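You operate a simulated robot arm through the tools that you are given. There is no shell and no other tool.

Carry out the task below with a simulated two-armed robot. There is one attempt and no reset: what you move stays moved.

## Task
Fit the pole section named on the pole ticket into the jig and lock it.
Fine: tighten the vice knob before the white slider pushes it home; the blue knob locks.

Only the result counts: the job must be done as asked and must still hold three seconds after the hand-in. Knocking over, shifting, dropping, spilling or breaking anything else fails it.

## Robot
Two 7-joint arms with two-finger parallel grippers on one trunk that stands fixed in place. Base frame: the origin is at the foot of the trunk, x ahead of it, y to its left, z up. Readings come in mm, rad, newtons and seconds.
The left shoulder is at [80, 131, 947], the right one opposite. With the tool pointing down near the work surface each hand reaches from about 360 to 840 mm from the base axis, measured 20 degrees to its own side. Payload 1.57 kg a hand.
The tool frame of a hand sits at the grasp point between the pads (the TCP): z along the fingers, y along the line on which they close. The tips reach 30 mm beyond it. Largest opening 110 mm; finger width 24, thickness 12; the body of the gripper, 48 by 112 mm, starts 78 mm behind the TCP.
Orientation is told as [roll, pitch, yaw] about the base's x, y, z axes, in that order, counted from this pose: with the fingers straight down and closing along the base's y, the tool's x points along the base's -x, its y along +y and its z along -z.

## Interface
- The arms move only by the tool send_rows. It takes "left_motion", "right_motion" or both (then of equal length, played together; a hand with none holds still); each is a list that holds one entry, the list of rows, each a list of 7 numbers: the opening in per cent of the stroke, from 0 (shut) to 100 (fully open), then the shift along the tool's x, y, z in mm, then the turn, a rotation vector about the tool's x, y, z in rad. In form: [[[grip, x, y, z, rx, ry, rz], ...]]. A call has 1 to 20 rows; each row is the pose to reach, as a shift and turn from the pose commanded when the call began, along the tool's axes at that moment. Each row takes 0.2 s and may step no farther than 50 mm and 0.15 rad from the row before; otherwise, or with a gripper value out of range, the whole call is refused. A pose out of reach is approached as far as the arm can. The call stops where the force on the tool passes 90 N (or 10 N more than at its start, if that is more) or the arm is blocked; 0.2 s more then pass. Each finger travels about 108 mm/s and halts on what it meets, pressing with about 40 N; the grip force reading is that of the motor and also rises with nothing between the fingers. The clock runs only during rows and for 0.2 s after the last one: add rows that repeat a pose to give the fingers time. The reply holds the time, the measured pose of the TCP, the force on the tool along the base axes, the opening and the grip force, in the units named above and with some noise, with the torque about the TCP (base axes, N m) and any sound that the robot's microphone picked up.
- Cameras (640 x 400 px; columns grow to the right, rows downward): "scene" is now at [-73.6, -60.2, 1419.9]; the picture's right is [-0.67, -0.75, 0.00], its down [-0.43, 0.38, -0.82] and it looks along [0.61, -0.55, -0.57] (base axes); focal length 214 px, centre (320, 200). "left" rides on the left gripper at [70, -16, -141] in its tool frame; the picture's right is [0.23, 0.97, 0.00], its down [-0.86, 0.20, -0.48] and it looks along [-0.47, 0.11, 0.88] (tool axes); focal length 222 px, centre (320, 200). "right" rides on the right gripper at [70, 16, -141] in its tool frame; the picture's right is [-0.23, 0.97, 0.00], its down [-0.86, -0.20, -0.48] and it looks along [-0.47, -0.11, 0.88] (tool axes); focal length 222 px, centre (320, 200). There is no depth. A picture from a camera that has moved, and an enlarged one, comes with that camera's place and axes in the base frame and with its lens.
- camera(camera): a new picture of that camera. No time passes.
- head_to(pan, tilt): turns the head with the scene camera to pan (to the left, within 1.902 rad either way) and tilt (down, from -0.506 to 1.204), counted from straight ahead of the robot. It gives what a move gives.
- zoom(camera, box): a new picture of the part [left, top, right, bottom] of that camera's present view, enlarged. No time passes.
- sign_off(): hands the job in; it is judged then, once.

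Places have to be worked out from the pictures, the camera data and where the tool is seen. Open the grippers and draw the arms clear of the work before you hand the job in, unless the task says otherwise.

The tools are called by a JSON object that holds its "method" and its "body". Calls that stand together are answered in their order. send_rows: Moves the arms, as the interface text tells. Its arguments: {"type":"object","properties":{"left_motion":{"type":"array","items":{"type":"array","items":{"type":"array","items":{"type":"number"}}}},"right_motion":{"type":"array","items":{"type":"array","items":{"type":"array","items":{"type":"number"}}}}},"required":[]} The other tools are called the same way: head_to (pan, tilt) turns the head that bears the scene camera; camera (camera) takes a picture; zoom (camera, box) takes an enlarged picture of a part of a camera's view; sign_off () hands the job in.

At the start:

```text
time: 0.0
left_eef_pos: [561.8, 99.1, 1255.0]
left_tcp_rot: [-0.001, 0.001, 0.0]
left_wrist_force: [-0.6, 0.6, 0.5]
left_torque: [-0.01, -0.01, -0.02]
left_gripper_width: 109.9
left_gripper_force: 0.1
right_eef_pos: [402.4, -315.6, 1234.4]
right_tcp_rot: [0.0, 0.0, 0.0]
right_wrist_force: [0.0, 0.2, 0.2]
right_torque: [-0.02, 0.04, 0.03]
right_gripper_width: 109.8
right_gripper_force: 0.1
head pan, tilt: [-0.73, 0.607]
```

scene: 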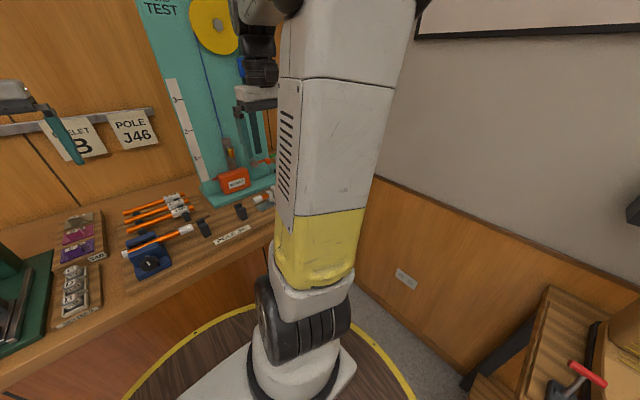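
right: 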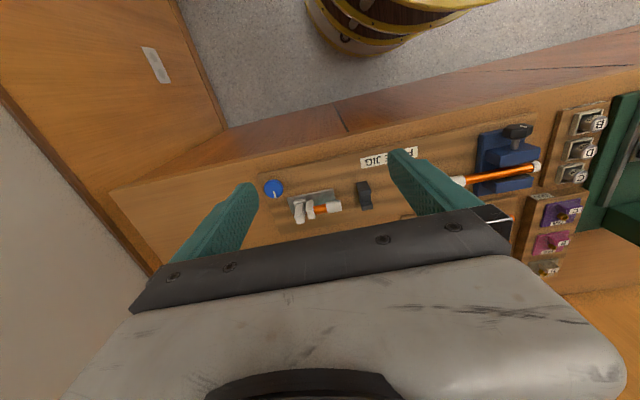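
left: 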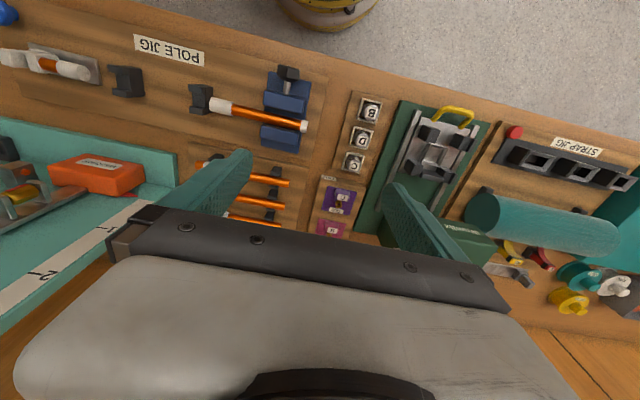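

I start by looking closer at the ticket, the pole sections and the jig from the present views.

{"method": "zoom", "body": {"camera": "scene", "box": [40, 90, 300, 290]}}

{"method": "zoom", "body": {"camera": "left", "box": [0, 0, 330, 240]}}

{"method": "zoom", "body": {"camera": "right", "box": [240, 80, 620, 300]}}

```text
2.00 times, centred on (170, 190) of scene
camera zoom: at [-73.6, -60.2, 1419.9], right [-0.67, -0.75, 0.0], down [-0.43, 0.38, -0.82], along [0.61, -0.55, -0.57], focal length 429 px, centre (620, 220)
```

zoom: 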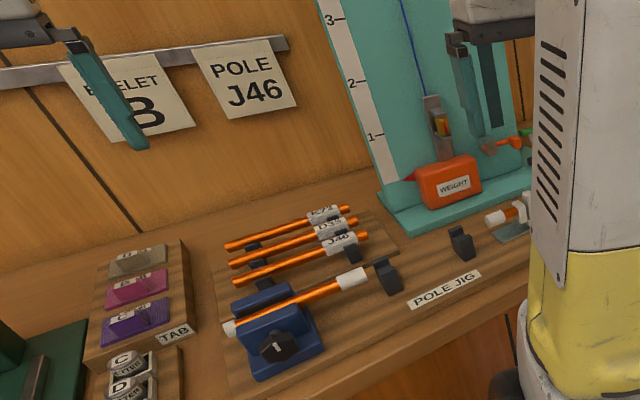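

```text
1.67 times, centred on (165, 120) of left
camera zoom: at [492.9, 84.3, 1395.6], right [-0.23, 0.97, 0.0], down [0.86, 0.2, 0.48], along [0.47, 0.11, -0.88], focal length 370 px, centre (578, 333)
```

zoom: 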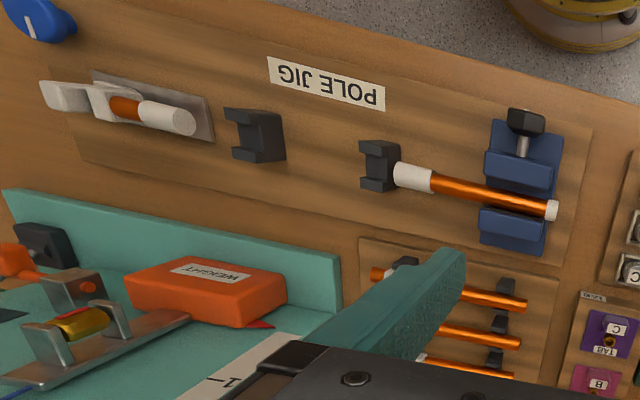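

```text
1.68 times, centred on (430, 190) of right
camera zoom: at [333.0, -299.4, 1374.5], right [0.23, 0.97, 0.0], down [0.86, -0.2, 0.48], along [0.47, -0.11, -0.88], focal length 374 px, centre (135, 217)
```

zoom: 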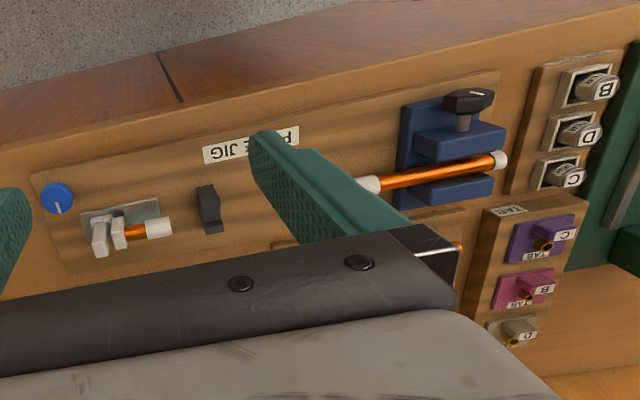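

The ticket reads J46 and the nearest rack pole seems to carry that label. I turn the head to see the whole bench more squarely.

{"method": "head_to", "body": {"pan": -0.2, "tilt": 0.75}}

{"method": "camera", "body": {"camera": "scene"}}

```text
time: 0.9
left_eef_pos: [562.9, 99.9, 1256.3]
left_tcp_rot: [-0.001, 0.001, 0.0]
left_wrist_force: [0.8, 0.5, 0.0]
left_torque: [-0.01, 0.01, 0.01]
left_gripper_width: 110.1
left_gripper_force: 0.0
right_eef_pos: [403.3, -316.0, 1234.0]
right_tcp_rot: [0.0, -0.001, -0.001]
right_wrist_force: [-0.7, 0.7, 0.2]
right_torque: [0.01, 0.02, 0.0]
right_gripper_width: 110.2
right_gripper_force: 0.0
head pan, tilt: [-0.201, 0.75]
```

```text
taken
```

scene: 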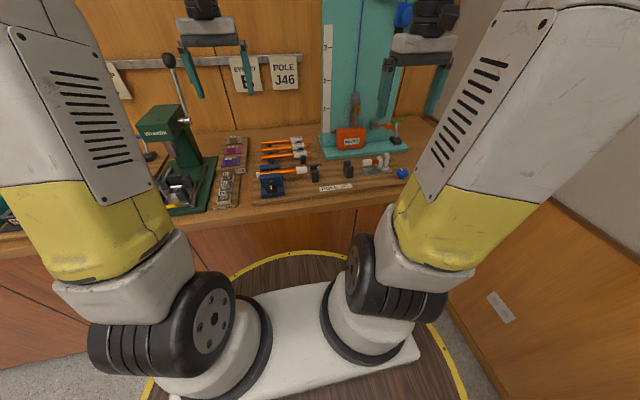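

{"method": "zoom", "body": {"camera": "scene", "box": [220, 100, 420, 225]}}

{"method": "zoom", "body": {"camera": "scene", "box": [240, 125, 340, 205]}}

{"method": "zoom", "body": {"camera": "scene", "box": [320, 125, 420, 205]}}

```text
3.20 times, centred on (320, 162) of scene
camera zoom: at [-58.2, -18.0, 1407.6], right [-0.2, -0.98, 0.0], down [-0.67, 0.14, -0.73], along [0.72, -0.15, -0.68], focal length 686 px, centre (320, 320)
```

zoom: 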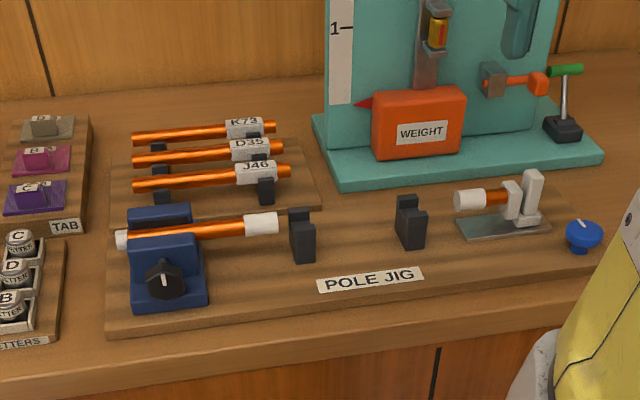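

```text
5.00 times, centred on (290, 165) of scene
camera zoom: at [-58.2, -18.0, 1407.6], right [-0.2, -0.98, 0.0], down [-0.67, 0.14, -0.73], along [0.72, -0.15, -0.68], focal length 1072 px, centre (470, 375)
```

zoom: 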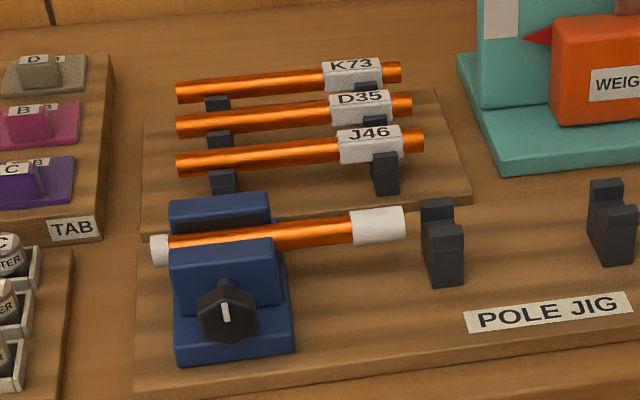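

```text
5.00 times, centred on (370, 165) of scene
camera zoom: at [-58.2, -18.0, 1407.6], right [-0.2, -0.98, 0.0], down [-0.67, 0.14, -0.73], along [0.72, -0.15, -0.68], focal length 1072 px, centre (70, 375)
```

zoom: 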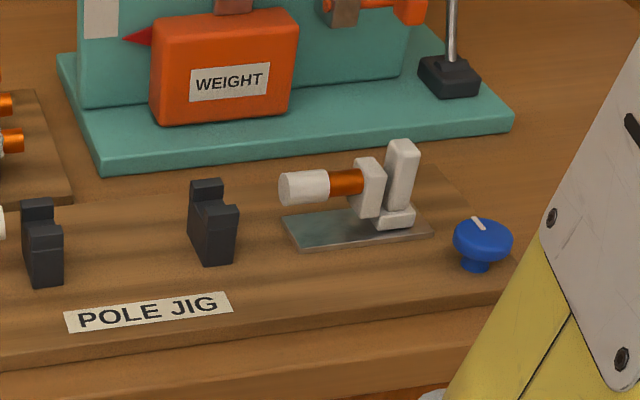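

The J46 pole is the front one on the rack (about x 702, z 956, y from +61 to -133), and the jig axis lies near x 577. I move the left hand over the vice and the right hand a bit toward the jig's middle, both high up, for closer pictures.

{"method": "send_rows", "body": {"left_motion": [[[100, 25, -10, 20, 0, 0, 0], [100, 50, -20, 40, 0, 0, 0], [100, 75, -35, 60, 0, 0, 0], [100, 100, -50, 80, 0, 0, 0], [100, 120, -60, 100, 0, 0, 0]]], "right_motion": [[[100, -10, 20, 20, 0, 0, 0], [100, -20, 40, 40, 0, 0, 0], [100, -30, 60, 60, 0, 0, 0], [100, -40, 80, 80, 0, 0, 0], [100, -50, 100, 80, 0, 0, 0]]]}}

{"method": "camera", "body": {"camera": "left"}}

{"method": "camera", "body": {"camera": "right"}}

```text
time: 2.1
left_eef_pos: [442.2, 38.4, 1154.5]
left_tcp_rot: [-0.001, 0.001, 0.0]
left_wrist_force: [-0.6, -1.7, 0.6]
left_torque: [-0.04, 0.01, -0.04]
left_gripper_width: 110.1
left_gripper_force: 0.0
right_eef_pos: [453.7, -215.0, 1153.4]
right_tcp_rot: [-0.001, -0.001, -0.002]
right_wrist_force: [0.0, -0.4, -0.3]
right_torque: [0.02, 0.0, 0.03]
right_gripper_width: 110.1
right_gripper_force: 0.1
head pan, tilt: [-0.201, 0.75]
```

```text
taken
camera left: at [373.6, 22.9, 1295.2], right [-0.23, 0.97, 0.0], down [0.86, 0.2, 0.48], along [0.47, 0.11, -0.88], focal length 222 px, centre (320, 200)
```

left: 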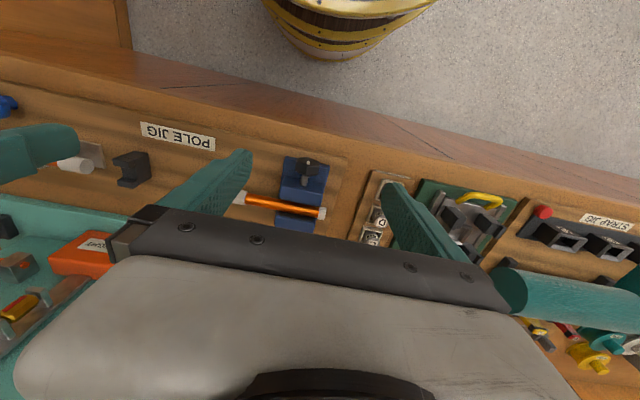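

```text
taken
camera right: at [384.2, -198.5, 1294.0], right [0.23, 0.97, 0.0], down [0.85, -0.2, 0.48], along [0.47, -0.11, -0.88], focal length 222 px, centre (320, 200)
```

right: 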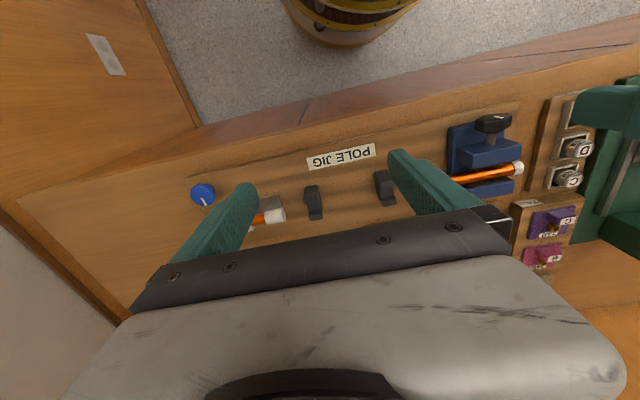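

The views are clear of obstacles; I enlarge the vice, the cradles, the slider and the blue knob from these known camera places to triangulate.

{"method": "zoom", "body": {"camera": "left", "box": [230, 130, 350, 230]}}

{"method": "zoom", "body": {"camera": "right", "box": [420, 100, 540, 210]}}

{"method": "zoom", "body": {"camera": "right", "box": [170, 140, 410, 240]}}

{"method": "zoom", "body": {"camera": "left", "box": [0, 80, 180, 200]}}

{"method": "zoom", "body": {"camera": "scene", "box": [250, 130, 330, 205]}}

{"method": "zoom", "body": {"camera": "scene", "box": [330, 135, 415, 195]}}

```text
4.00 times, centred on (290, 180) of left
camera zoom: at [373.6, 22.9, 1295.2], right [-0.23, 0.97, 0.0], down [0.86, 0.2, 0.48], along [0.47, 0.11, -0.88], focal length 888 px, centre (440, 280)
```

zoom: 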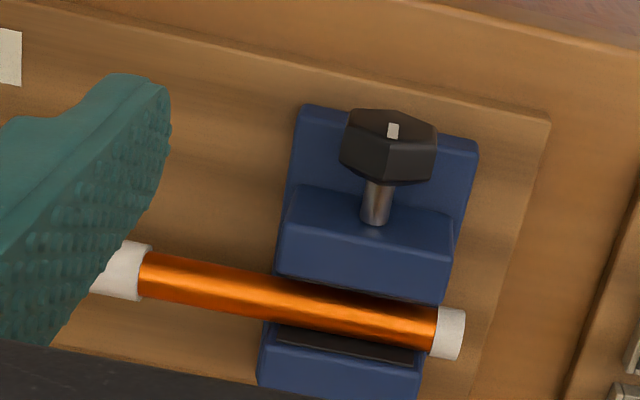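

```text
3.64 times, centred on (480, 155) of right
camera zoom: at [384.2, -198.5, 1294.0], right [0.23, 0.97, 0.0], down [0.85, -0.2, 0.48], along [0.47, -0.11, -0.88], focal length 808 px, centre (-262, 364)
```

zoom: 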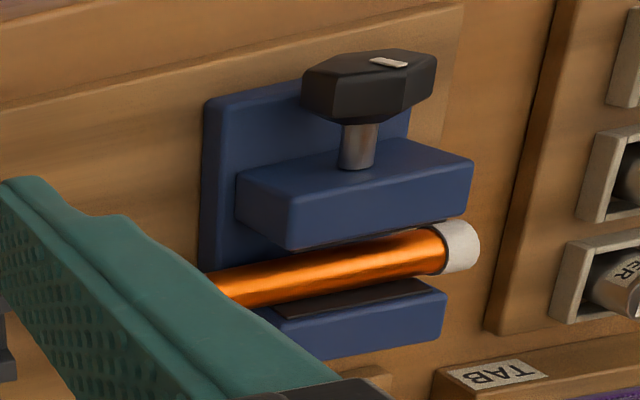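

```text
2.67 times, centred on (290, 190) of right
camera zoom: at [384.2, -198.5, 1294.0], right [0.23, 0.97, 0.0], down [0.85, -0.2, 0.48], along [0.47, -0.11, -0.88], focal length 592 px, centre (400, 227)
```

zoom: 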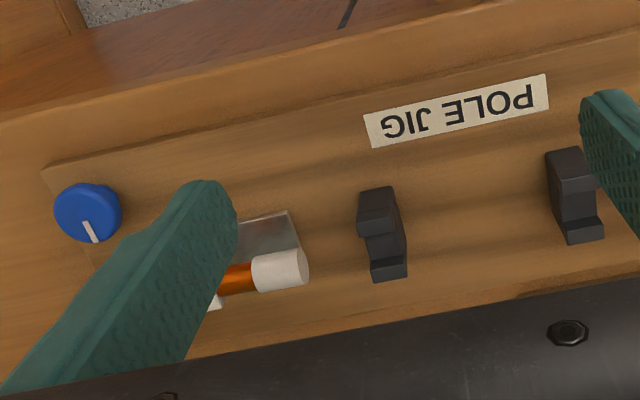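

```text
3.33 times, centred on (90, 140) of left
camera zoom: at [373.6, 22.9, 1295.2], right [-0.23, 0.97, 0.0], down [0.86, 0.2, 0.48], along [0.47, 0.11, -0.88], focal length 740 px, centre (1087, 400)
```

zoom: 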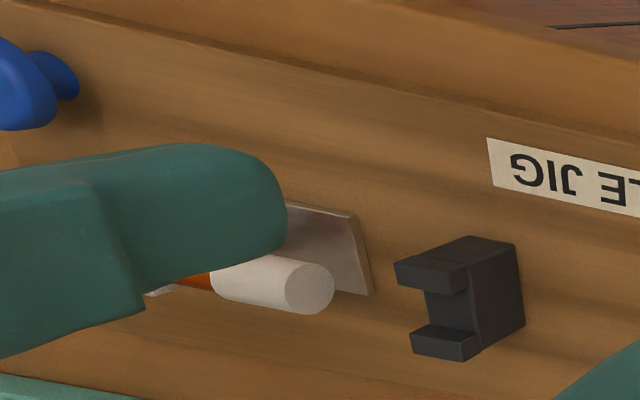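

```text
5.33 times, centred on (290, 168) of scene
camera zoom: at [-58.2, -18.0, 1407.6], right [-0.2, -0.98, 0.0], down [-0.67, 0.14, -0.73], along [0.72, -0.15, -0.68], focal length 1144 px, centre (480, 373)
```

zoom: 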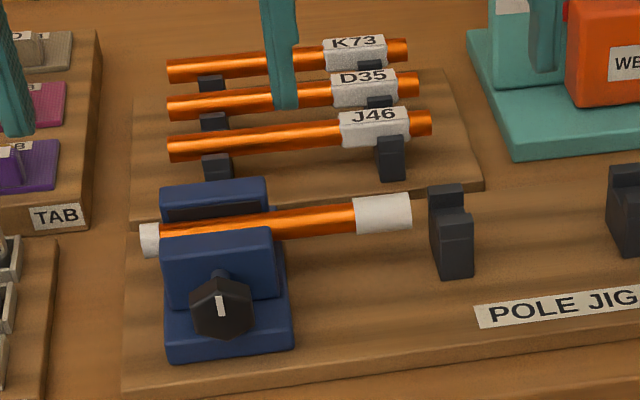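

```text
6.67 times, centred on (372, 165) of scene
camera zoom: at [-58.2, -18.0, 1407.6], right [-0.2, -0.98, 0.0], down [-0.67, 0.14, -0.73], along [0.72, -0.15, -0.68], focal length 1430 px, centre (-30, 433)
```

zoom: 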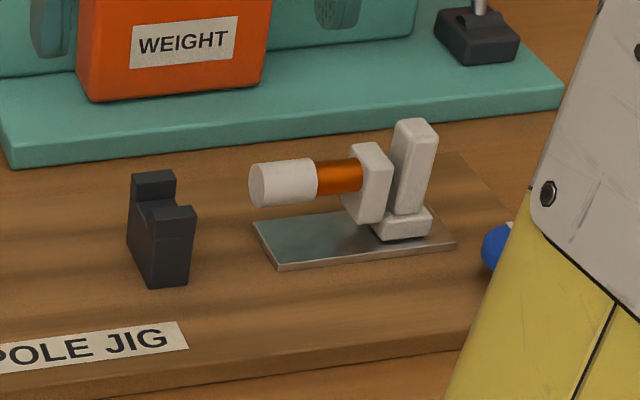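

I need the vice knob's exact shape and place, so I enlarge it strongly from the scene and both hand cameras.

{"method": "zoom", "body": {"camera": "scene", "box": [268, 178, 292, 202]}}

{"method": "zoom", "body": {"camera": "left", "box": [275, 145, 325, 185]}}

{"method": "zoom", "body": {"camera": "right", "box": [465, 100, 525, 150]}}

```text
16.00 times, centred on (280, 190) of scene
camera zoom: at [-58.2, -18.0, 1407.6], right [-0.2, -0.98, 0.0], down [-0.67, 0.14, -0.73], along [0.72, -0.15, -0.68], focal length 3432 px, centre (960, 360)
```

zoom: 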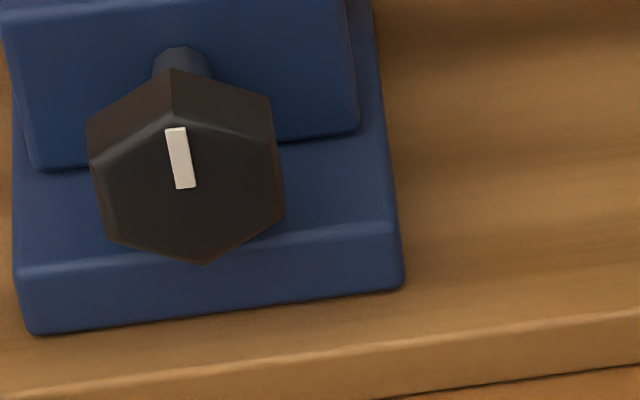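

```text
10.00 times, centred on (300, 165) of left
camera zoom: at [373.6, 22.9, 1295.2], right [-0.23, 0.97, 0.0], down [0.86, 0.2, 0.48], along [0.47, 0.11, -0.88], focal length 2221 px, centre (520, 550)
```

zoom: 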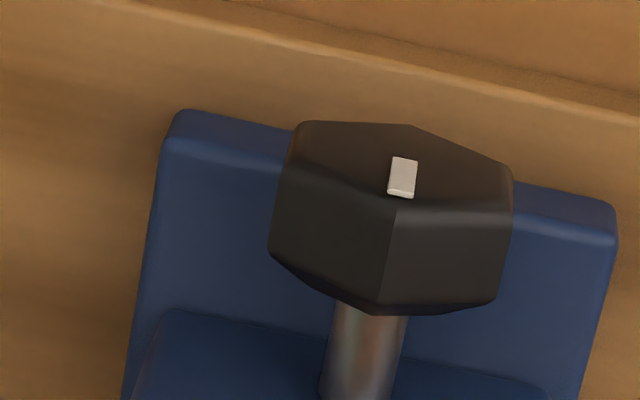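

```text
8.00 times, centred on (495, 125) of right
camera zoom: at [384.2, -198.5, 1294.0], right [0.23, 0.97, 0.0], down [0.85, -0.2, 0.48], along [0.47, -0.11, -0.88], focal length 1777 px, centre (-1080, 800)
```

zoom: 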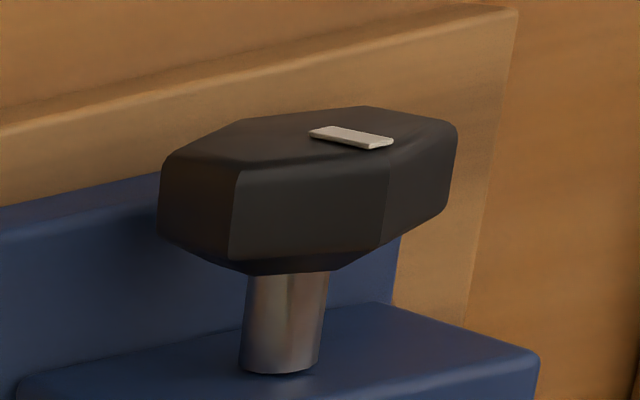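

The vice knob is a hexagon about 37 mm across its flats, face centre near (486, 28.5, 966), axis along x, mark pointing up; the board top is near z 916. I bring the left hand above the knob with a moderate opening.

{"method": "send_rows", "body": {"left_motion": [[[65, -20, -5, 30, 0, 0, 0], [65, -40, -10, 70, 0, 0, 0], [65, -48, -10, 110, 0, 0, 0], [65, -48, -10, 125, 0, 0, 0], [65, -48, -10, 125, 0, 0, 0]]]}}

{"method": "camera", "body": {"camera": "left"}}

{"method": "zoom", "body": {"camera": "scene", "box": [240, 130, 320, 205]}}

{"method": "zoom", "body": {"camera": "right", "box": [420, 80, 560, 200]}}

```text
time: 3.4
left_eef_pos: [490.3, 29.6, 1029.4]
left_tcp_rot: [0.0, 0.0, -0.001]
left_wrist_force: [0.5, -0.1, -0.3]
left_torque: [0.0, 0.0, -0.02]
left_gripper_width: 71.4
left_gripper_force: 0.1
right_eef_pos: [455.1, -214.7, 1154.0]
right_tcp_rot: [-0.001, 0.0, 0.0]
right_wrist_force: [0.2, -0.3, -0.9]
right_torque: [0.0, 0.0, 0.0]
right_gripper_width: 110.1
right_gripper_force: 0.1
head pan, tilt: [-0.201, 0.75]
```

```text
taken
camera left: at [421.7, 14.7, 1170.3], right [-0.23, 0.97, 0.0], down [0.86, 0.2, 0.48], along [0.47, 0.11, -0.88], focal length 222 px, centre (320, 200)
```

left: 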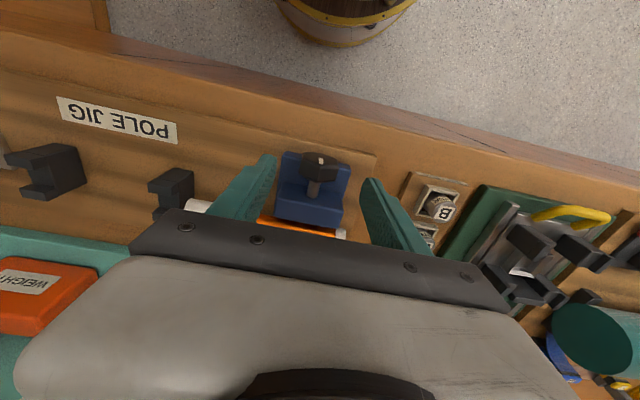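

```text
5.33 times, centred on (280, 168) of scene
camera zoom: at [-58.1, -18.0, 1407.6], right [-0.2, -0.98, 0.0], down [-0.67, 0.14, -0.73], along [0.72, -0.15, -0.68], focal length 1144 px, centre (533, 373)
```

zoom: 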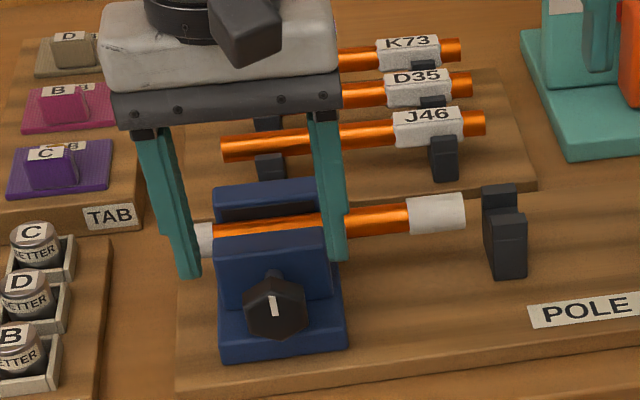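

```text
3.33 times, centred on (490, 140) of right
camera zoom: at [384.2, -198.6, 1294.2], right [0.23, 0.97, 0.0], down [0.86, -0.2, 0.48], along [0.47, -0.11, -0.88], focal length 740 px, centre (-247, 400)
```

zoom: 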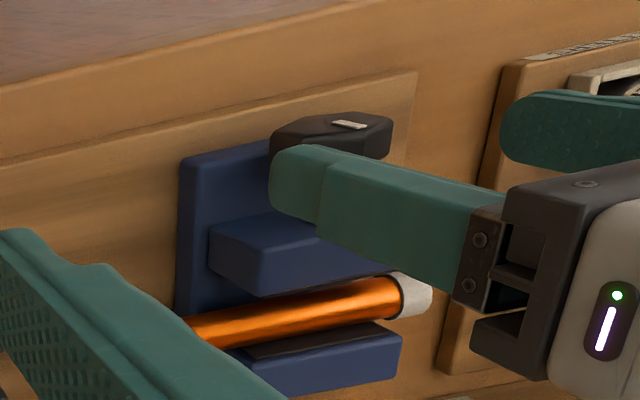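

The finger tip shows where I computed it in the scene view, so the calibration is good. I lower the left hand so the fingers straddle the knob.

{"method": "send_rows", "body": {"left_motion": [[[65, 0, 0, 20, 0, 0, 0], [60, 0, 0, 40, 0, 0, 0], [55, 0, 0, 58, 0, 0, 0], [50, 0, 0, 58, 0, 0, 0]]]}}

{"method": "zoom", "body": {"camera": "scene", "box": [255, 155, 305, 205]}}

{"method": "zoom", "body": {"camera": "right", "box": [420, 80, 560, 200]}}

{"method": "zoom", "body": {"camera": "left", "box": [240, 130, 400, 240]}}

```text
time: 4.3
left_eef_pos: [487.7, 29.2, 971.7]
left_tcp_rot: [0.0, 0.001, 0.0]
left_wrist_force: [-0.2, -0.5, -0.9]
left_torque: [0.0, 0.02, -0.04]
left_gripper_width: 55.1
left_gripper_force: 0.1
right_eef_pos: [454.1, -214.1, 1154.6]
right_tcp_rot: [-0.001, -0.001, 0.0]
right_wrist_force: [-0.4, -0.2, 0.0]
right_torque: [-0.01, -0.01, 0.01]
right_gripper_width: 110.0
right_gripper_force: 0.0
head pan, tilt: [-0.201, 0.75]
```

```text
8.00 times, centred on (280, 180) of scene
camera zoom: at [-58.2, -18.0, 1407.6], right [-0.2, -0.98, 0.0], down [-0.67, 0.14, -0.73], along [0.72, -0.15, -0.68], focal length 1716 px, centre (640, 360)
```

zoom: 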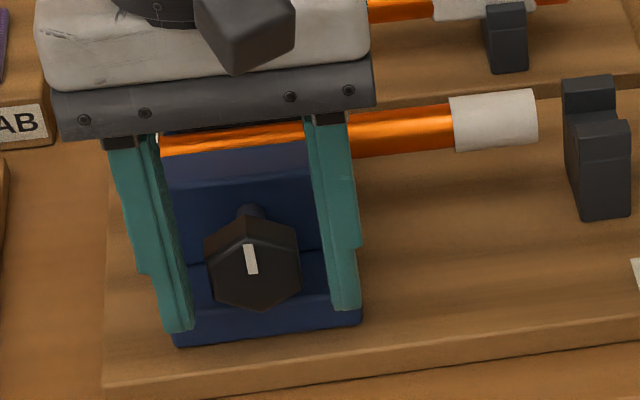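

```text
3.33 times, centred on (490, 140) of right
camera zoom: at [384.2, -198.6, 1294.2], right [0.23, 0.97, 0.0], down [0.86, -0.2, 0.48], along [0.47, -0.11, -0.88], focal length 740 px, centre (-247, 400)
```

zoom: 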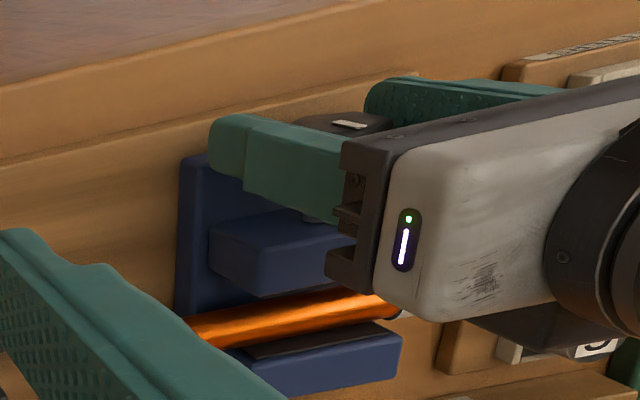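

```text
3.64 times, centred on (320, 185) of left
camera zoom: at [419.9, 13.5, 1112.6], right [-0.23, 0.97, 0.0], down [0.86, 0.2, 0.48], along [0.47, 0.11, -0.88], focal length 808 px, centre (320, 254)
```

zoom: 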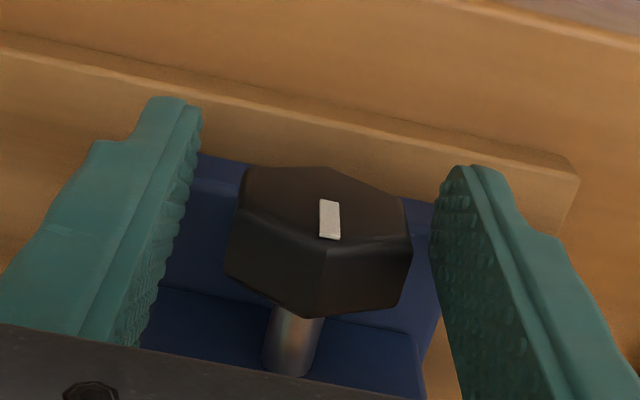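

The knob sits centred between the pads. I shift 3 mm further in and close on its side flats.

{"method": "send_rows", "body": {"left_motion": [[[50, -3, 0, 0, 0, 0, 0], [20, -3, 0, 0, 0, 0, 0], [20, -3, 0, 0, 0, 0, 0], [20, -3, 0, 0, 0, 0, 0]]]}}

{"method": "zoom", "body": {"camera": "scene", "box": [255, 155, 305, 205]}}

{"method": "zoom", "body": {"camera": "left", "box": [240, 130, 400, 240]}}

```text
time: 5.3
left_eef_pos: [491.6, 29.9, 972.7]
left_tcp_rot: [0.001, 0.001, 0.0]
left_wrist_force: [-0.4, 6.3, -2.3]
left_torque: [0.12, 0.06, 0.1]
left_gripper_width: 41.2
left_gripper_force: 45.5
right_eef_pos: [454.6, -213.2, 1154.7]
right_tcp_rot: [-0.001, -0.002, 0.001]
right_wrist_force: [0.5, 0.5, -0.7]
right_torque: [-0.01, 0.0, 0.02]
right_gripper_width: 110.2
right_gripper_force: 0.0
head pan, tilt: [-0.201, 0.75]
```

```text
8.00 times, centred on (280, 180) of scene
camera zoom: at [-58.2, -17.6, 1407.6], right [-0.2, -0.98, 0.0], down [-0.67, 0.14, -0.73], along [0.72, -0.15, -0.68], focal length 1716 px, centre (640, 360)
```

zoom: 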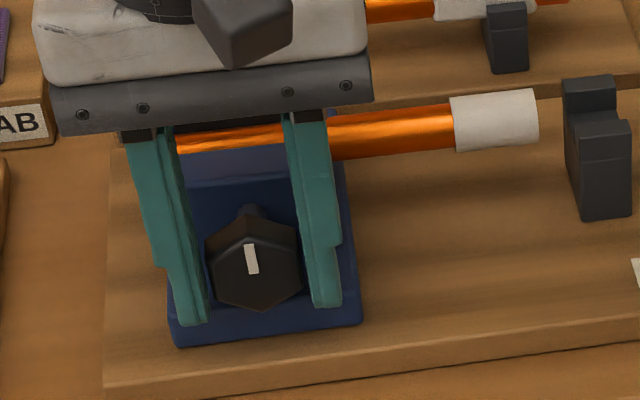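

```text
3.64 times, centred on (320, 185) of left
camera zoom: at [423.2, 14.5, 1112.6], right [-0.23, 0.97, 0.0], down [0.86, 0.2, 0.48], along [0.47, 0.11, -0.88], focal length 808 px, centre (320, 254)
```

zoom: 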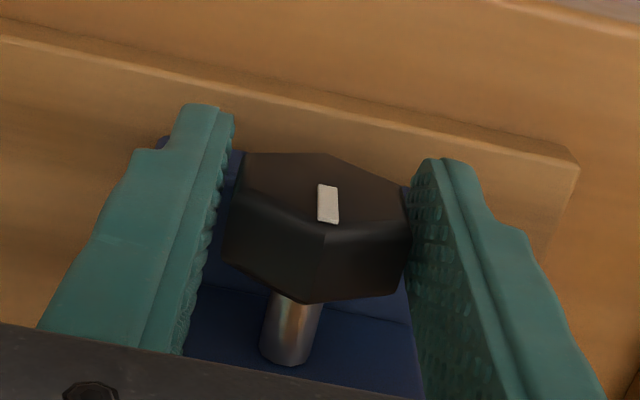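

The knob is held (41 mm, 45 N). I turn it clockwise as seen from the front, rolling the hand about the knob's axis in steps.

{"method": "send_rows", "body": {"left_motion": [[[20, 0, -0.8, 0.05, -0.12, 0, 0], [20, 0, -1.55, 0.2, -0.24, 0, 0], [20, 0, -2.3, 0.4, -0.36, 0, 0], [20, 0, -3.0, 0.7, -0.48, 0, 0], [20, 0, -3.4, 0.95, -0.55, 0, 0]]]}}

{"method": "zoom", "body": {"camera": "scene", "box": [255, 155, 305, 205]}}

{"method": "zoom", "body": {"camera": "left", "box": [240, 130, 400, 240]}}

```text
time: 6.4
left_eef_pos: [493.3, 21.8, 978.2]
left_tcp_rot: [0.454, -0.012, -0.005]
left_wrist_force: [-6.6, 3.6, 13.1]
left_torque: [-0.35, 0.15, 0.07]
left_gripper_width: 41.7
left_gripper_force: 11.5
right_eef_pos: [454.2, -214.4, 1154.3]
right_tcp_rot: [0.0, 0.0, 0.0]
right_wrist_force: [-0.6, 1.0, 0.0]
right_torque: [0.03, 0.0, -0.02]
right_gripper_width: 110.1
right_gripper_force: 0.0
head pan, tilt: [-0.201, 0.75]
stopped in row 5 (left hand): the force on the tool passed its limit at 95 N (the readings are from after the stop); the commanded pose is now the measured one
```

```text
8.00 times, centred on (280, 180) of scene
camera zoom: at [-59.0, -17.9, 1407.5], right [-0.2, -0.98, 0.0], down [-0.67, 0.14, -0.73], along [0.72, -0.15, -0.68], focal length 1716 px, centre (640, 360)
```

zoom: 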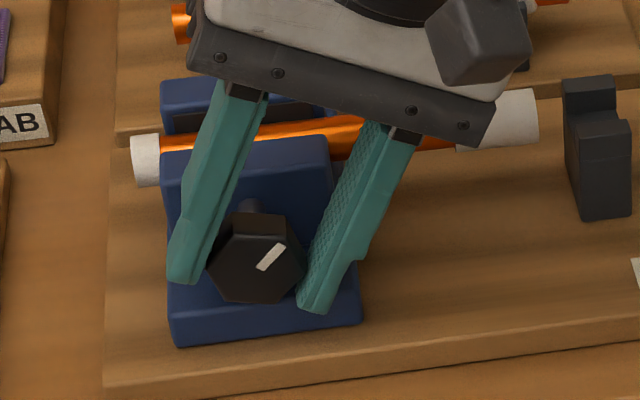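

```text
3.64 times, centred on (320, 185) of left
camera zoom: at [423.6, -52.8, 1095.6], right [-0.23, 0.88, 0.43], down [0.85, -0.04, 0.53], along [0.48, 0.48, -0.74], focal length 808 px, centre (320, 254)
```

zoom: 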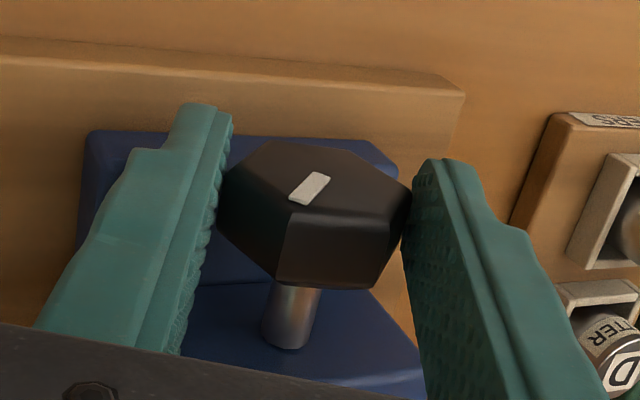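

The knob turned about 45-50 degrees before the hand met 95 N, perhaps the lower finger touching the vice's base plate. I open and draw back along the fingers to inspect.

{"method": "send_rows", "body": {"left_motion": [[[50, 0, 0, 0, 0, 0, 0], [55, 0, 0, -5, 0, 0, 0], [60, 0, 0, -25, 0, 0, 0], [60, 0, 0, -50, 0, 0, 0]]]}}

{"method": "zoom", "body": {"camera": "scene", "box": [260, 165, 300, 205]}}

{"method": "zoom", "body": {"camera": "left", "box": [240, 120, 400, 230]}}

{"method": "zoom", "body": {"camera": "right", "box": [420, 80, 540, 200]}}

```text
time: 7.4
left_eef_pos: [496.9, -1.3, 1021.4]
left_tcp_rot: [0.453, -0.011, -0.008]
left_wrist_force: [1.2, -0.2, 0.1]
left_torque: [-0.01, 0.01, -0.02]
left_gripper_width: 66.1
left_gripper_force: 0.1
right_eef_pos: [454.7, -215.7, 1153.7]
right_tcp_rot: [-0.001, 0.0, 0.001]
right_wrist_force: [-0.1, 0.6, 0.4]
right_torque: [-0.01, 0.04, 0.03]
right_gripper_width: 109.9
right_gripper_force: 0.0
head pan, tilt: [-0.201, 0.75]
```

```text
10.00 times, centred on (280, 185) of scene
camera zoom: at [-58.0, -18.0, 1407.6], right [-0.2, -0.98, 0.0], down [-0.67, 0.14, -0.73], along [0.72, -0.15, -0.68], focal length 2145 px, centre (720, 350)
```

zoom: 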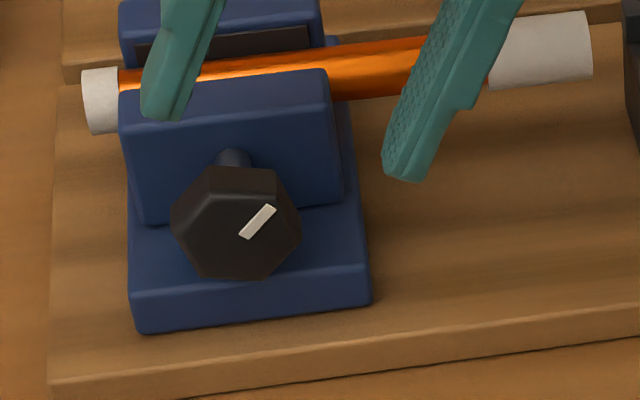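

```text
3.64 times, centred on (320, 175) of left
camera zoom: at [425.7, -76.9, 1140.1], right [-0.23, 0.88, 0.42], down [0.85, -0.04, 0.53], along [0.48, 0.48, -0.74], focal length 808 px, centre (320, 291)
```

zoom: 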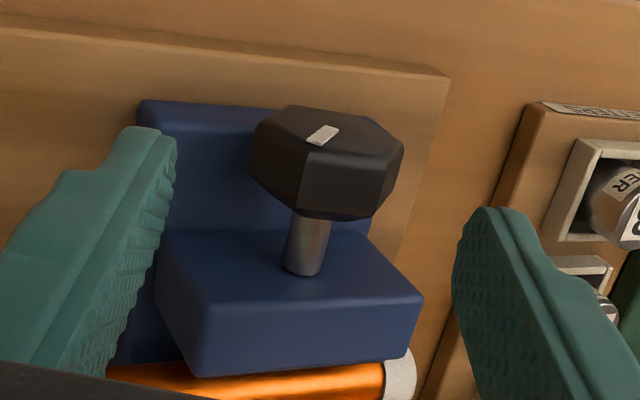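

```text
3.33 times, centred on (480, 140) of right
camera zoom: at [384.3, -198.7, 1294.2], right [0.23, 0.97, 0.0], down [0.86, -0.2, 0.48], along [0.47, -0.11, -0.88], focal length 740 px, centre (-213, 400)
```

zoom: 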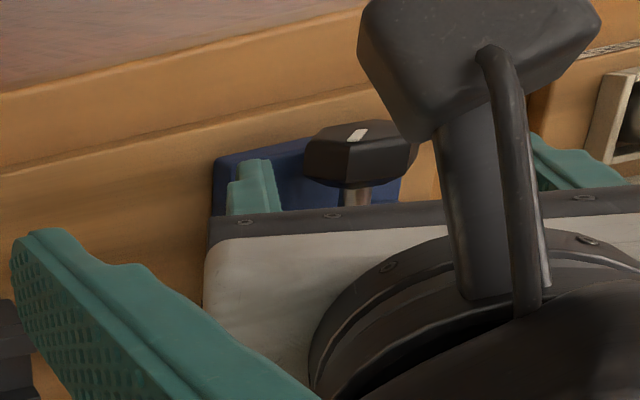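

The mark is now at about 42 degrees clockwise, and triangulation puts the vice's base plate top near z 942 with its front edge at x 495, so my lower finger ran onto it. I'll re-approach rolled the other way (-0.314, aligned with the flats), higher and a little nearer to the robot.

{"method": "send_rows", "body": {"left_motion": [[[60, 2, 8, 3, 0.128, 0, 0], [60, 4, 16, 5.5, 0.256, 0, 0], [60, 6, 24, 8, 0.384, 0, 0], [60, 8, 32, 11, 0.512, 0, 0], [60, 9.5, 40, 13.5, 0.64, 0, 0], [60, 10.9, 48.1, 16.3, 0.767, 0, 0], [60, 10.9, 48.1, 16.3, 0.767, 0, 0]]]}}

{"method": "zoom", "body": {"camera": "scene", "box": [250, 155, 310, 205]}}

{"method": "zoom", "body": {"camera": "left", "box": [240, 120, 400, 230]}}

```text
time: 9.0
left_eef_pos: [484.8, 52.5, 1028.4]
left_tcp_rot: [-0.314, -0.013, -0.007]
left_wrist_force: [0.7, -1.0, 0.5]
left_torque: [-0.02, 0.0, 0.03]
left_gripper_width: 66.0
left_gripper_force: 0.0
right_eef_pos: [455.4, -214.2, 1154.6]
right_tcp_rot: [0.001, -0.002, 0.0]
right_wrist_force: [0.0, -0.4, 0.2]
right_torque: [-0.01, -0.01, 0.01]
right_gripper_width: 110.3
right_gripper_force: 0.0
head pan, tilt: [-0.201, 0.75]
```

```text
8.00 times, centred on (280, 180) of scene
camera zoom: at [-58.2, -17.9, 1407.6], right [-0.2, -0.98, 0.0], down [-0.67, 0.14, -0.73], along [0.72, -0.15, -0.68], focal length 1716 px, centre (640, 360)
```

zoom: 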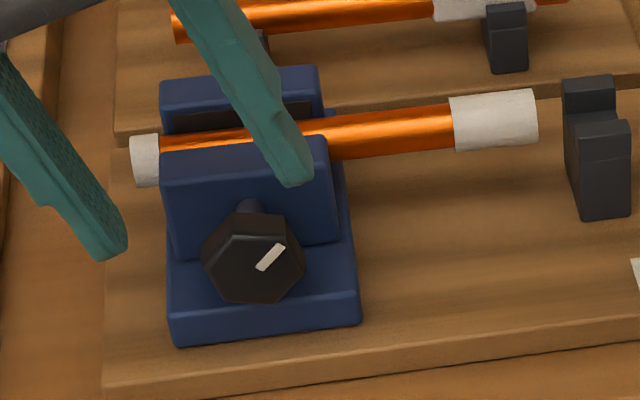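

```text
3.64 times, centred on (320, 175) of left
camera zoom: at [414.0, 80.8, 1165.4], right [-0.22, 0.93, -0.3], down [0.85, 0.33, 0.4], along [0.48, -0.17, -0.86], focal length 808 px, centre (320, 291)
```

zoom: 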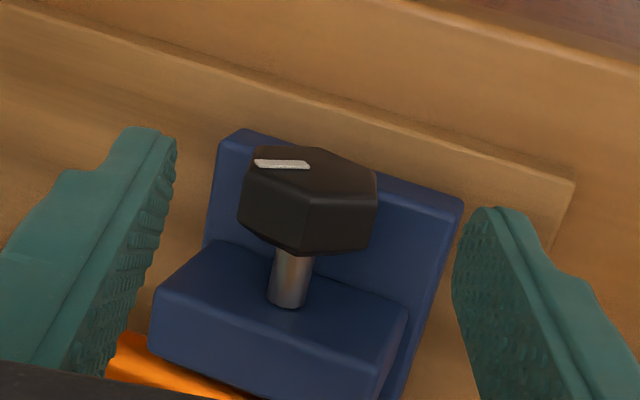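

The flats line up with the pads in the hand view. I go in 48 mm along the fingers with a 3 mm sideways correction, then close.

{"method": "send_rows", "body": {"left_motion": [[[60, -1, -3, 20, 0, 0, 0], [55, -2, -3, 40, 0, 0, 0], [52, -2, -3, 48, 0, 0, 0], [20, -2, -3, 48, 0, 0, 0], [20, -2, -3, 48, 0, 0, 0], [20, -2, -3, 48, 0, 0, 0]]]}}

{"method": "zoom", "body": {"camera": "scene", "box": [250, 155, 310, 205]}}

{"method": "zoom", "body": {"camera": "left", "box": [240, 120, 400, 230]}}

```text
time: 10.4
left_eef_pos: [486.3, 36.2, 983.0]
left_tcp_rot: [-0.309, -0.01, -0.003]
left_wrist_force: [-0.4, 26.3, -12.1]
left_torque: [0.57, -0.18, 0.55]
left_gripper_width: 39.5
left_gripper_force: 44.7
right_eef_pos: [455.0, -212.6, 1153.0]
right_tcp_rot: [0.001, 0.0, 0.0]
right_wrist_force: [0.0, 1.0, 0.6]
right_torque: [0.02, 0.03, -0.02]
right_gripper_width: 109.9
right_gripper_force: 0.1
head pan, tilt: [-0.201, 0.75]
```

```text
8.00 times, centred on (280, 180) of scene
camera zoom: at [-57.9, -16.7, 1407.6], right [-0.2, -0.98, 0.0], down [-0.67, 0.14, -0.73], along [0.72, -0.15, -0.68], focal length 1716 px, centre (640, 360)
```

zoom: 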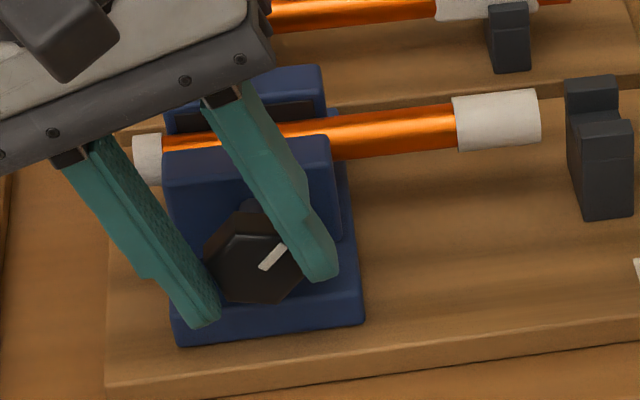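

```text
3.64 times, centred on (320, 175) of left
camera zoom: at [416.6, 65.2, 1119.9], right [-0.22, 0.93, -0.3], down [0.85, 0.33, 0.4], along [0.47, -0.17, -0.86], focal length 808 px, centre (320, 291)
```

zoom: 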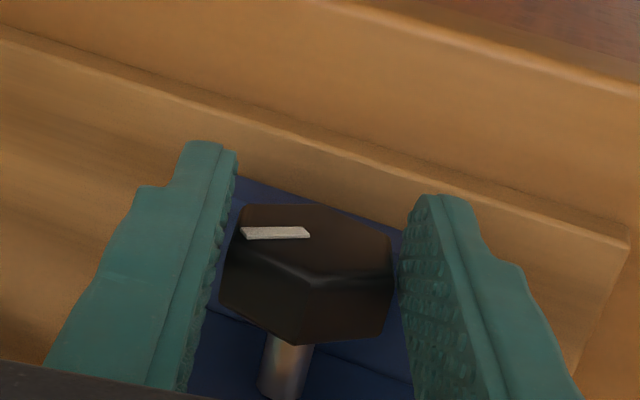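

Now the knob is held on its flats (39.5 mm). I turn clockwise about the knob axis, which lies about 18 mm beyond the TCP.

{"method": "send_rows", "body": {"left_motion": [[[20, 0, -1.45, 0.05, -0.12, 0, 0], [20, 0, -3.6, 0.35, -0.24, 0, 0], [20, 0, -5.7, 0.9, -0.36, 0, 0], [20, 0, -7.7, 1.7, -0.48, 0, 0], [20, 0, -9.6, 2.75, -0.6, 0, 0], [20, 0, -11.3, 4.0, -0.72, 0, 0]]]}}

{"method": "zoom", "body": {"camera": "scene", "box": [250, 155, 310, 205]}}

{"method": "zoom", "body": {"camera": "left", "box": [240, 120, 400, 230]}}

```text
time: 11.8
left_eef_pos: [489.2, 22.2, 982.4]
left_tcp_rot: [0.41, -0.014, -0.009]
left_wrist_force: [26.9, 19.8, -10.0]
left_torque: [0.16, -0.47, -0.11]
left_gripper_width: 39.4
left_gripper_force: 44.7
right_eef_pos: [455.2, -213.6, 1154.4]
right_tcp_rot: [0.0, 0.002, -0.001]
right_wrist_force: [-0.3, 0.7, -0.3]
right_torque: [-0.02, 0.02, -0.03]
right_gripper_width: 110.0
right_gripper_force: 0.0
head pan, tilt: [-0.201, 0.75]
```

```text
8.00 times, centred on (280, 180) of scene
camera zoom: at [-56.7, -16.9, 1407.6], right [-0.2, -0.98, 0.0], down [-0.67, 0.14, -0.73], along [0.72, -0.15, -0.68], focal length 1716 px, centre (640, 360)
```

zoom: 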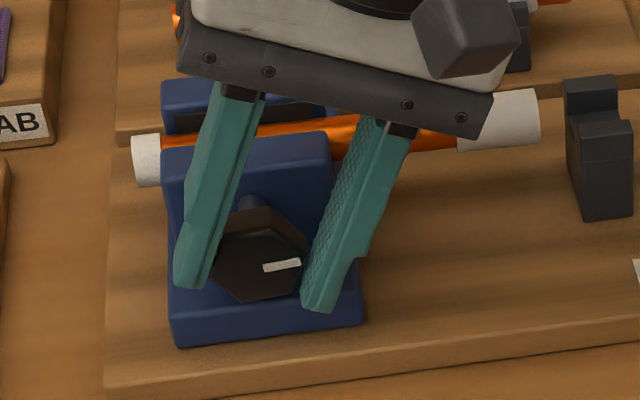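

```text
3.64 times, centred on (320, 175) of left
camera zoom: at [417.5, -48.1, 1103.5], right [-0.23, 0.9, 0.38], down [0.85, -0.01, 0.53], along [0.48, 0.45, -0.76], focal length 808 px, centre (320, 291)
```

zoom: 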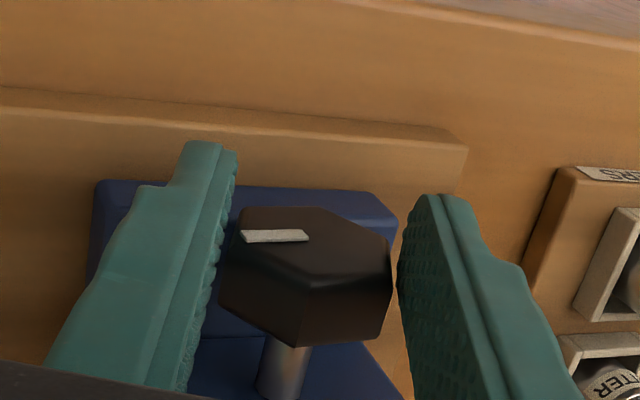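

It turned cleanly with the hand; the mark is now near 3 o'clock and the knob pulls inward (+x), so it is screwing in. I regrip: open, back off, roll back, approach again and close.

{"method": "send_rows", "body": {"left_motion": [[[55, 0, 0, 0, 0, 0, 0], [60, 0, 0, -25, 0, 0, 0], [60, 0, 0, -50, 0, 0, 0], [60, 0.4, 8.5, -46.3, 0.138, 0, 0], [60, 0.8, 17, -42.6, 0.277, 0, 0], [60, 1.1, 25.4, -38.9, 0.415, 0, 0], [60, 1.5, 33.9, -35.2, 0.553, 0, 0], [60, 1.8, 42.3, -31.5, 0.692, 0, 0], [60, 2.2, 50.8, -27.8, 0.83, 0, 0], [60, 2.2, 50.8, -27.8, 0.83, 0, 0], [58, 2.2, 36.0, -14.3, 0.83, 0, 0], [55, 2.2, 21.3, -0.8, 0.83, 0, 0], [52, 2.2, 13.9, 6.0, 0.83, 0, 0], [20, 2.2, 13.9, 6.0, 0.83, 0, 0], [20, 2.2, 13.9, 6.0, 0.83, 0, 0], [20, 2.2, 13.9, 6.0, 0.83, 0, 0]]]}}

{"method": "zoom", "body": {"camera": "scene", "box": [250, 155, 310, 205]}}

{"method": "zoom", "body": {"camera": "left", "box": [240, 120, 400, 230]}}

```text
time: 15.2
left_eef_pos: [485.3, 39.6, 981.7]
left_tcp_rot: [-0.419, -0.011, -0.004]
left_wrist_force: [-0.7, 17.4, -16.5]
left_torque: [0.5, -0.13, 0.54]
left_gripper_width: 38.5
left_gripper_force: 43.8
right_eef_pos: [454.0, -213.1, 1154.4]
right_tcp_rot: [0.001, 0.0, 0.0]
right_wrist_force: [0.5, 0.4, 0.6]
right_torque: [-0.04, -0.02, -0.04]
right_gripper_width: 109.9
right_gripper_force: 0.1
head pan, tilt: [-0.201, 0.75]
```

```text
8.00 times, centred on (280, 180) of scene
camera zoom: at [-57.8, -17.0, 1407.6], right [-0.2, -0.98, 0.0], down [-0.67, 0.14, -0.73], along [0.72, -0.15, -0.68], focal length 1716 px, centre (640, 360)
```

zoom: 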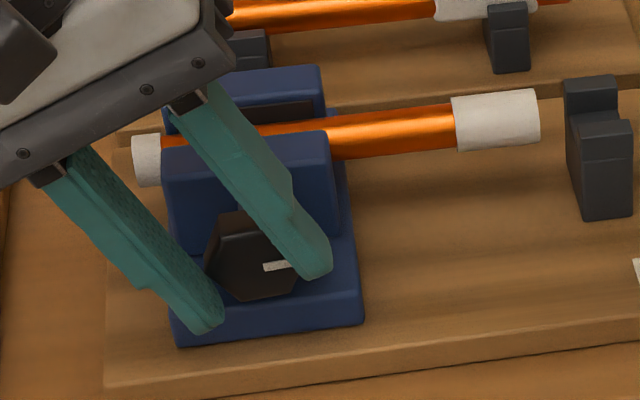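

```text
3.64 times, centred on (320, 175) of left
camera zoom: at [414.5, 83.1, 1116.5], right [-0.22, 0.89, -0.4], down [0.85, 0.37, 0.36], along [0.47, -0.26, -0.84], focal length 808 px, centre (320, 291)
```

zoom: 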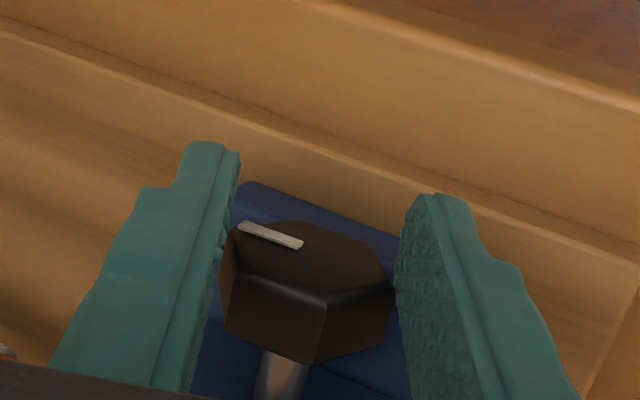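

The knob is gripped again with roughly 13 degrees misalignment, which is fine. I turn another 0.84 rad clockwise, following slightly inward.

{"method": "send_rows", "body": {"left_motion": [[[20, -0.2, -1.55, 0.06, -0.12, 0, 0], [20, -0.5, -3.7, 0.38, -0.24, 0, 0], [20, -0.8, -5.8, 0.94, -0.36, 0, 0], [20, -1.1, -7.8, 1.75, -0.48, 0, 0], [20, -1.4, -9.7, 2.8, -0.6, 0, 0], [20, -1.7, -11.4, 4.07, -0.72, 0, 0], [20, -2, -13.0, 5.55, -0.84, 0, 0]]]}}

{"method": "zoom", "body": {"camera": "scene", "box": [250, 155, 310, 205]}}

{"method": "zoom", "body": {"camera": "left", "box": [240, 120, 400, 230]}}

```text
time: 16.8
left_eef_pos: [484.7, 20.6, 983.4]
left_tcp_rot: [0.416, -0.011, -0.009]
left_wrist_force: [-0.9, -3.4, -4.2]
left_torque: [-0.98, 0.3, 0.11]
left_gripper_width: 38.1
left_gripper_force: 44.0
right_eef_pos: [453.5, -213.9, 1154.1]
right_tcp_rot: [-0.001, 0.0, -0.001]
right_wrist_force: [-0.3, 0.8, -0.2]
right_torque: [0.03, -0.01, -0.02]
right_gripper_width: 110.0
right_gripper_force: 0.1
head pan, tilt: [-0.201, 0.75]
```

```text
8.00 times, centred on (280, 180) of scene
camera zoom: at [-58.3, -18.0, 1407.6], right [-0.2, -0.98, 0.0], down [-0.67, 0.14, -0.73], along [0.72, -0.15, -0.68], focal length 1716 px, centre (640, 360)
```

zoom: 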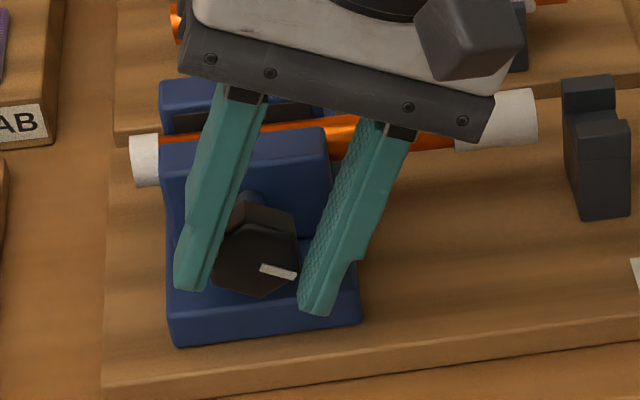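

```text
3.64 times, centred on (320, 175) of left
camera zoom: at [414.2, -49.8, 1104.2], right [-0.22, 0.89, 0.39], down [0.85, -0.02, 0.53], along [0.48, 0.45, -0.75], focal length 808 px, centre (320, 291)
```

zoom: 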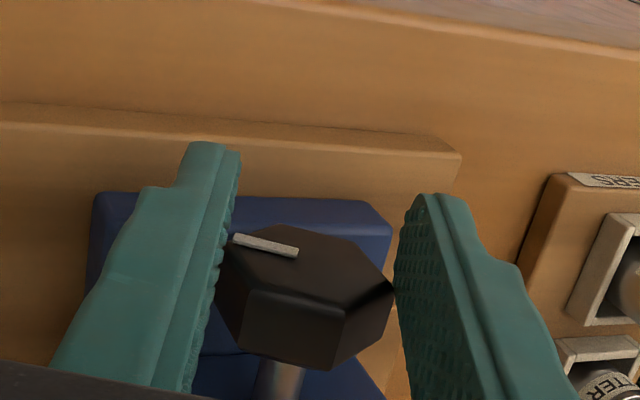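

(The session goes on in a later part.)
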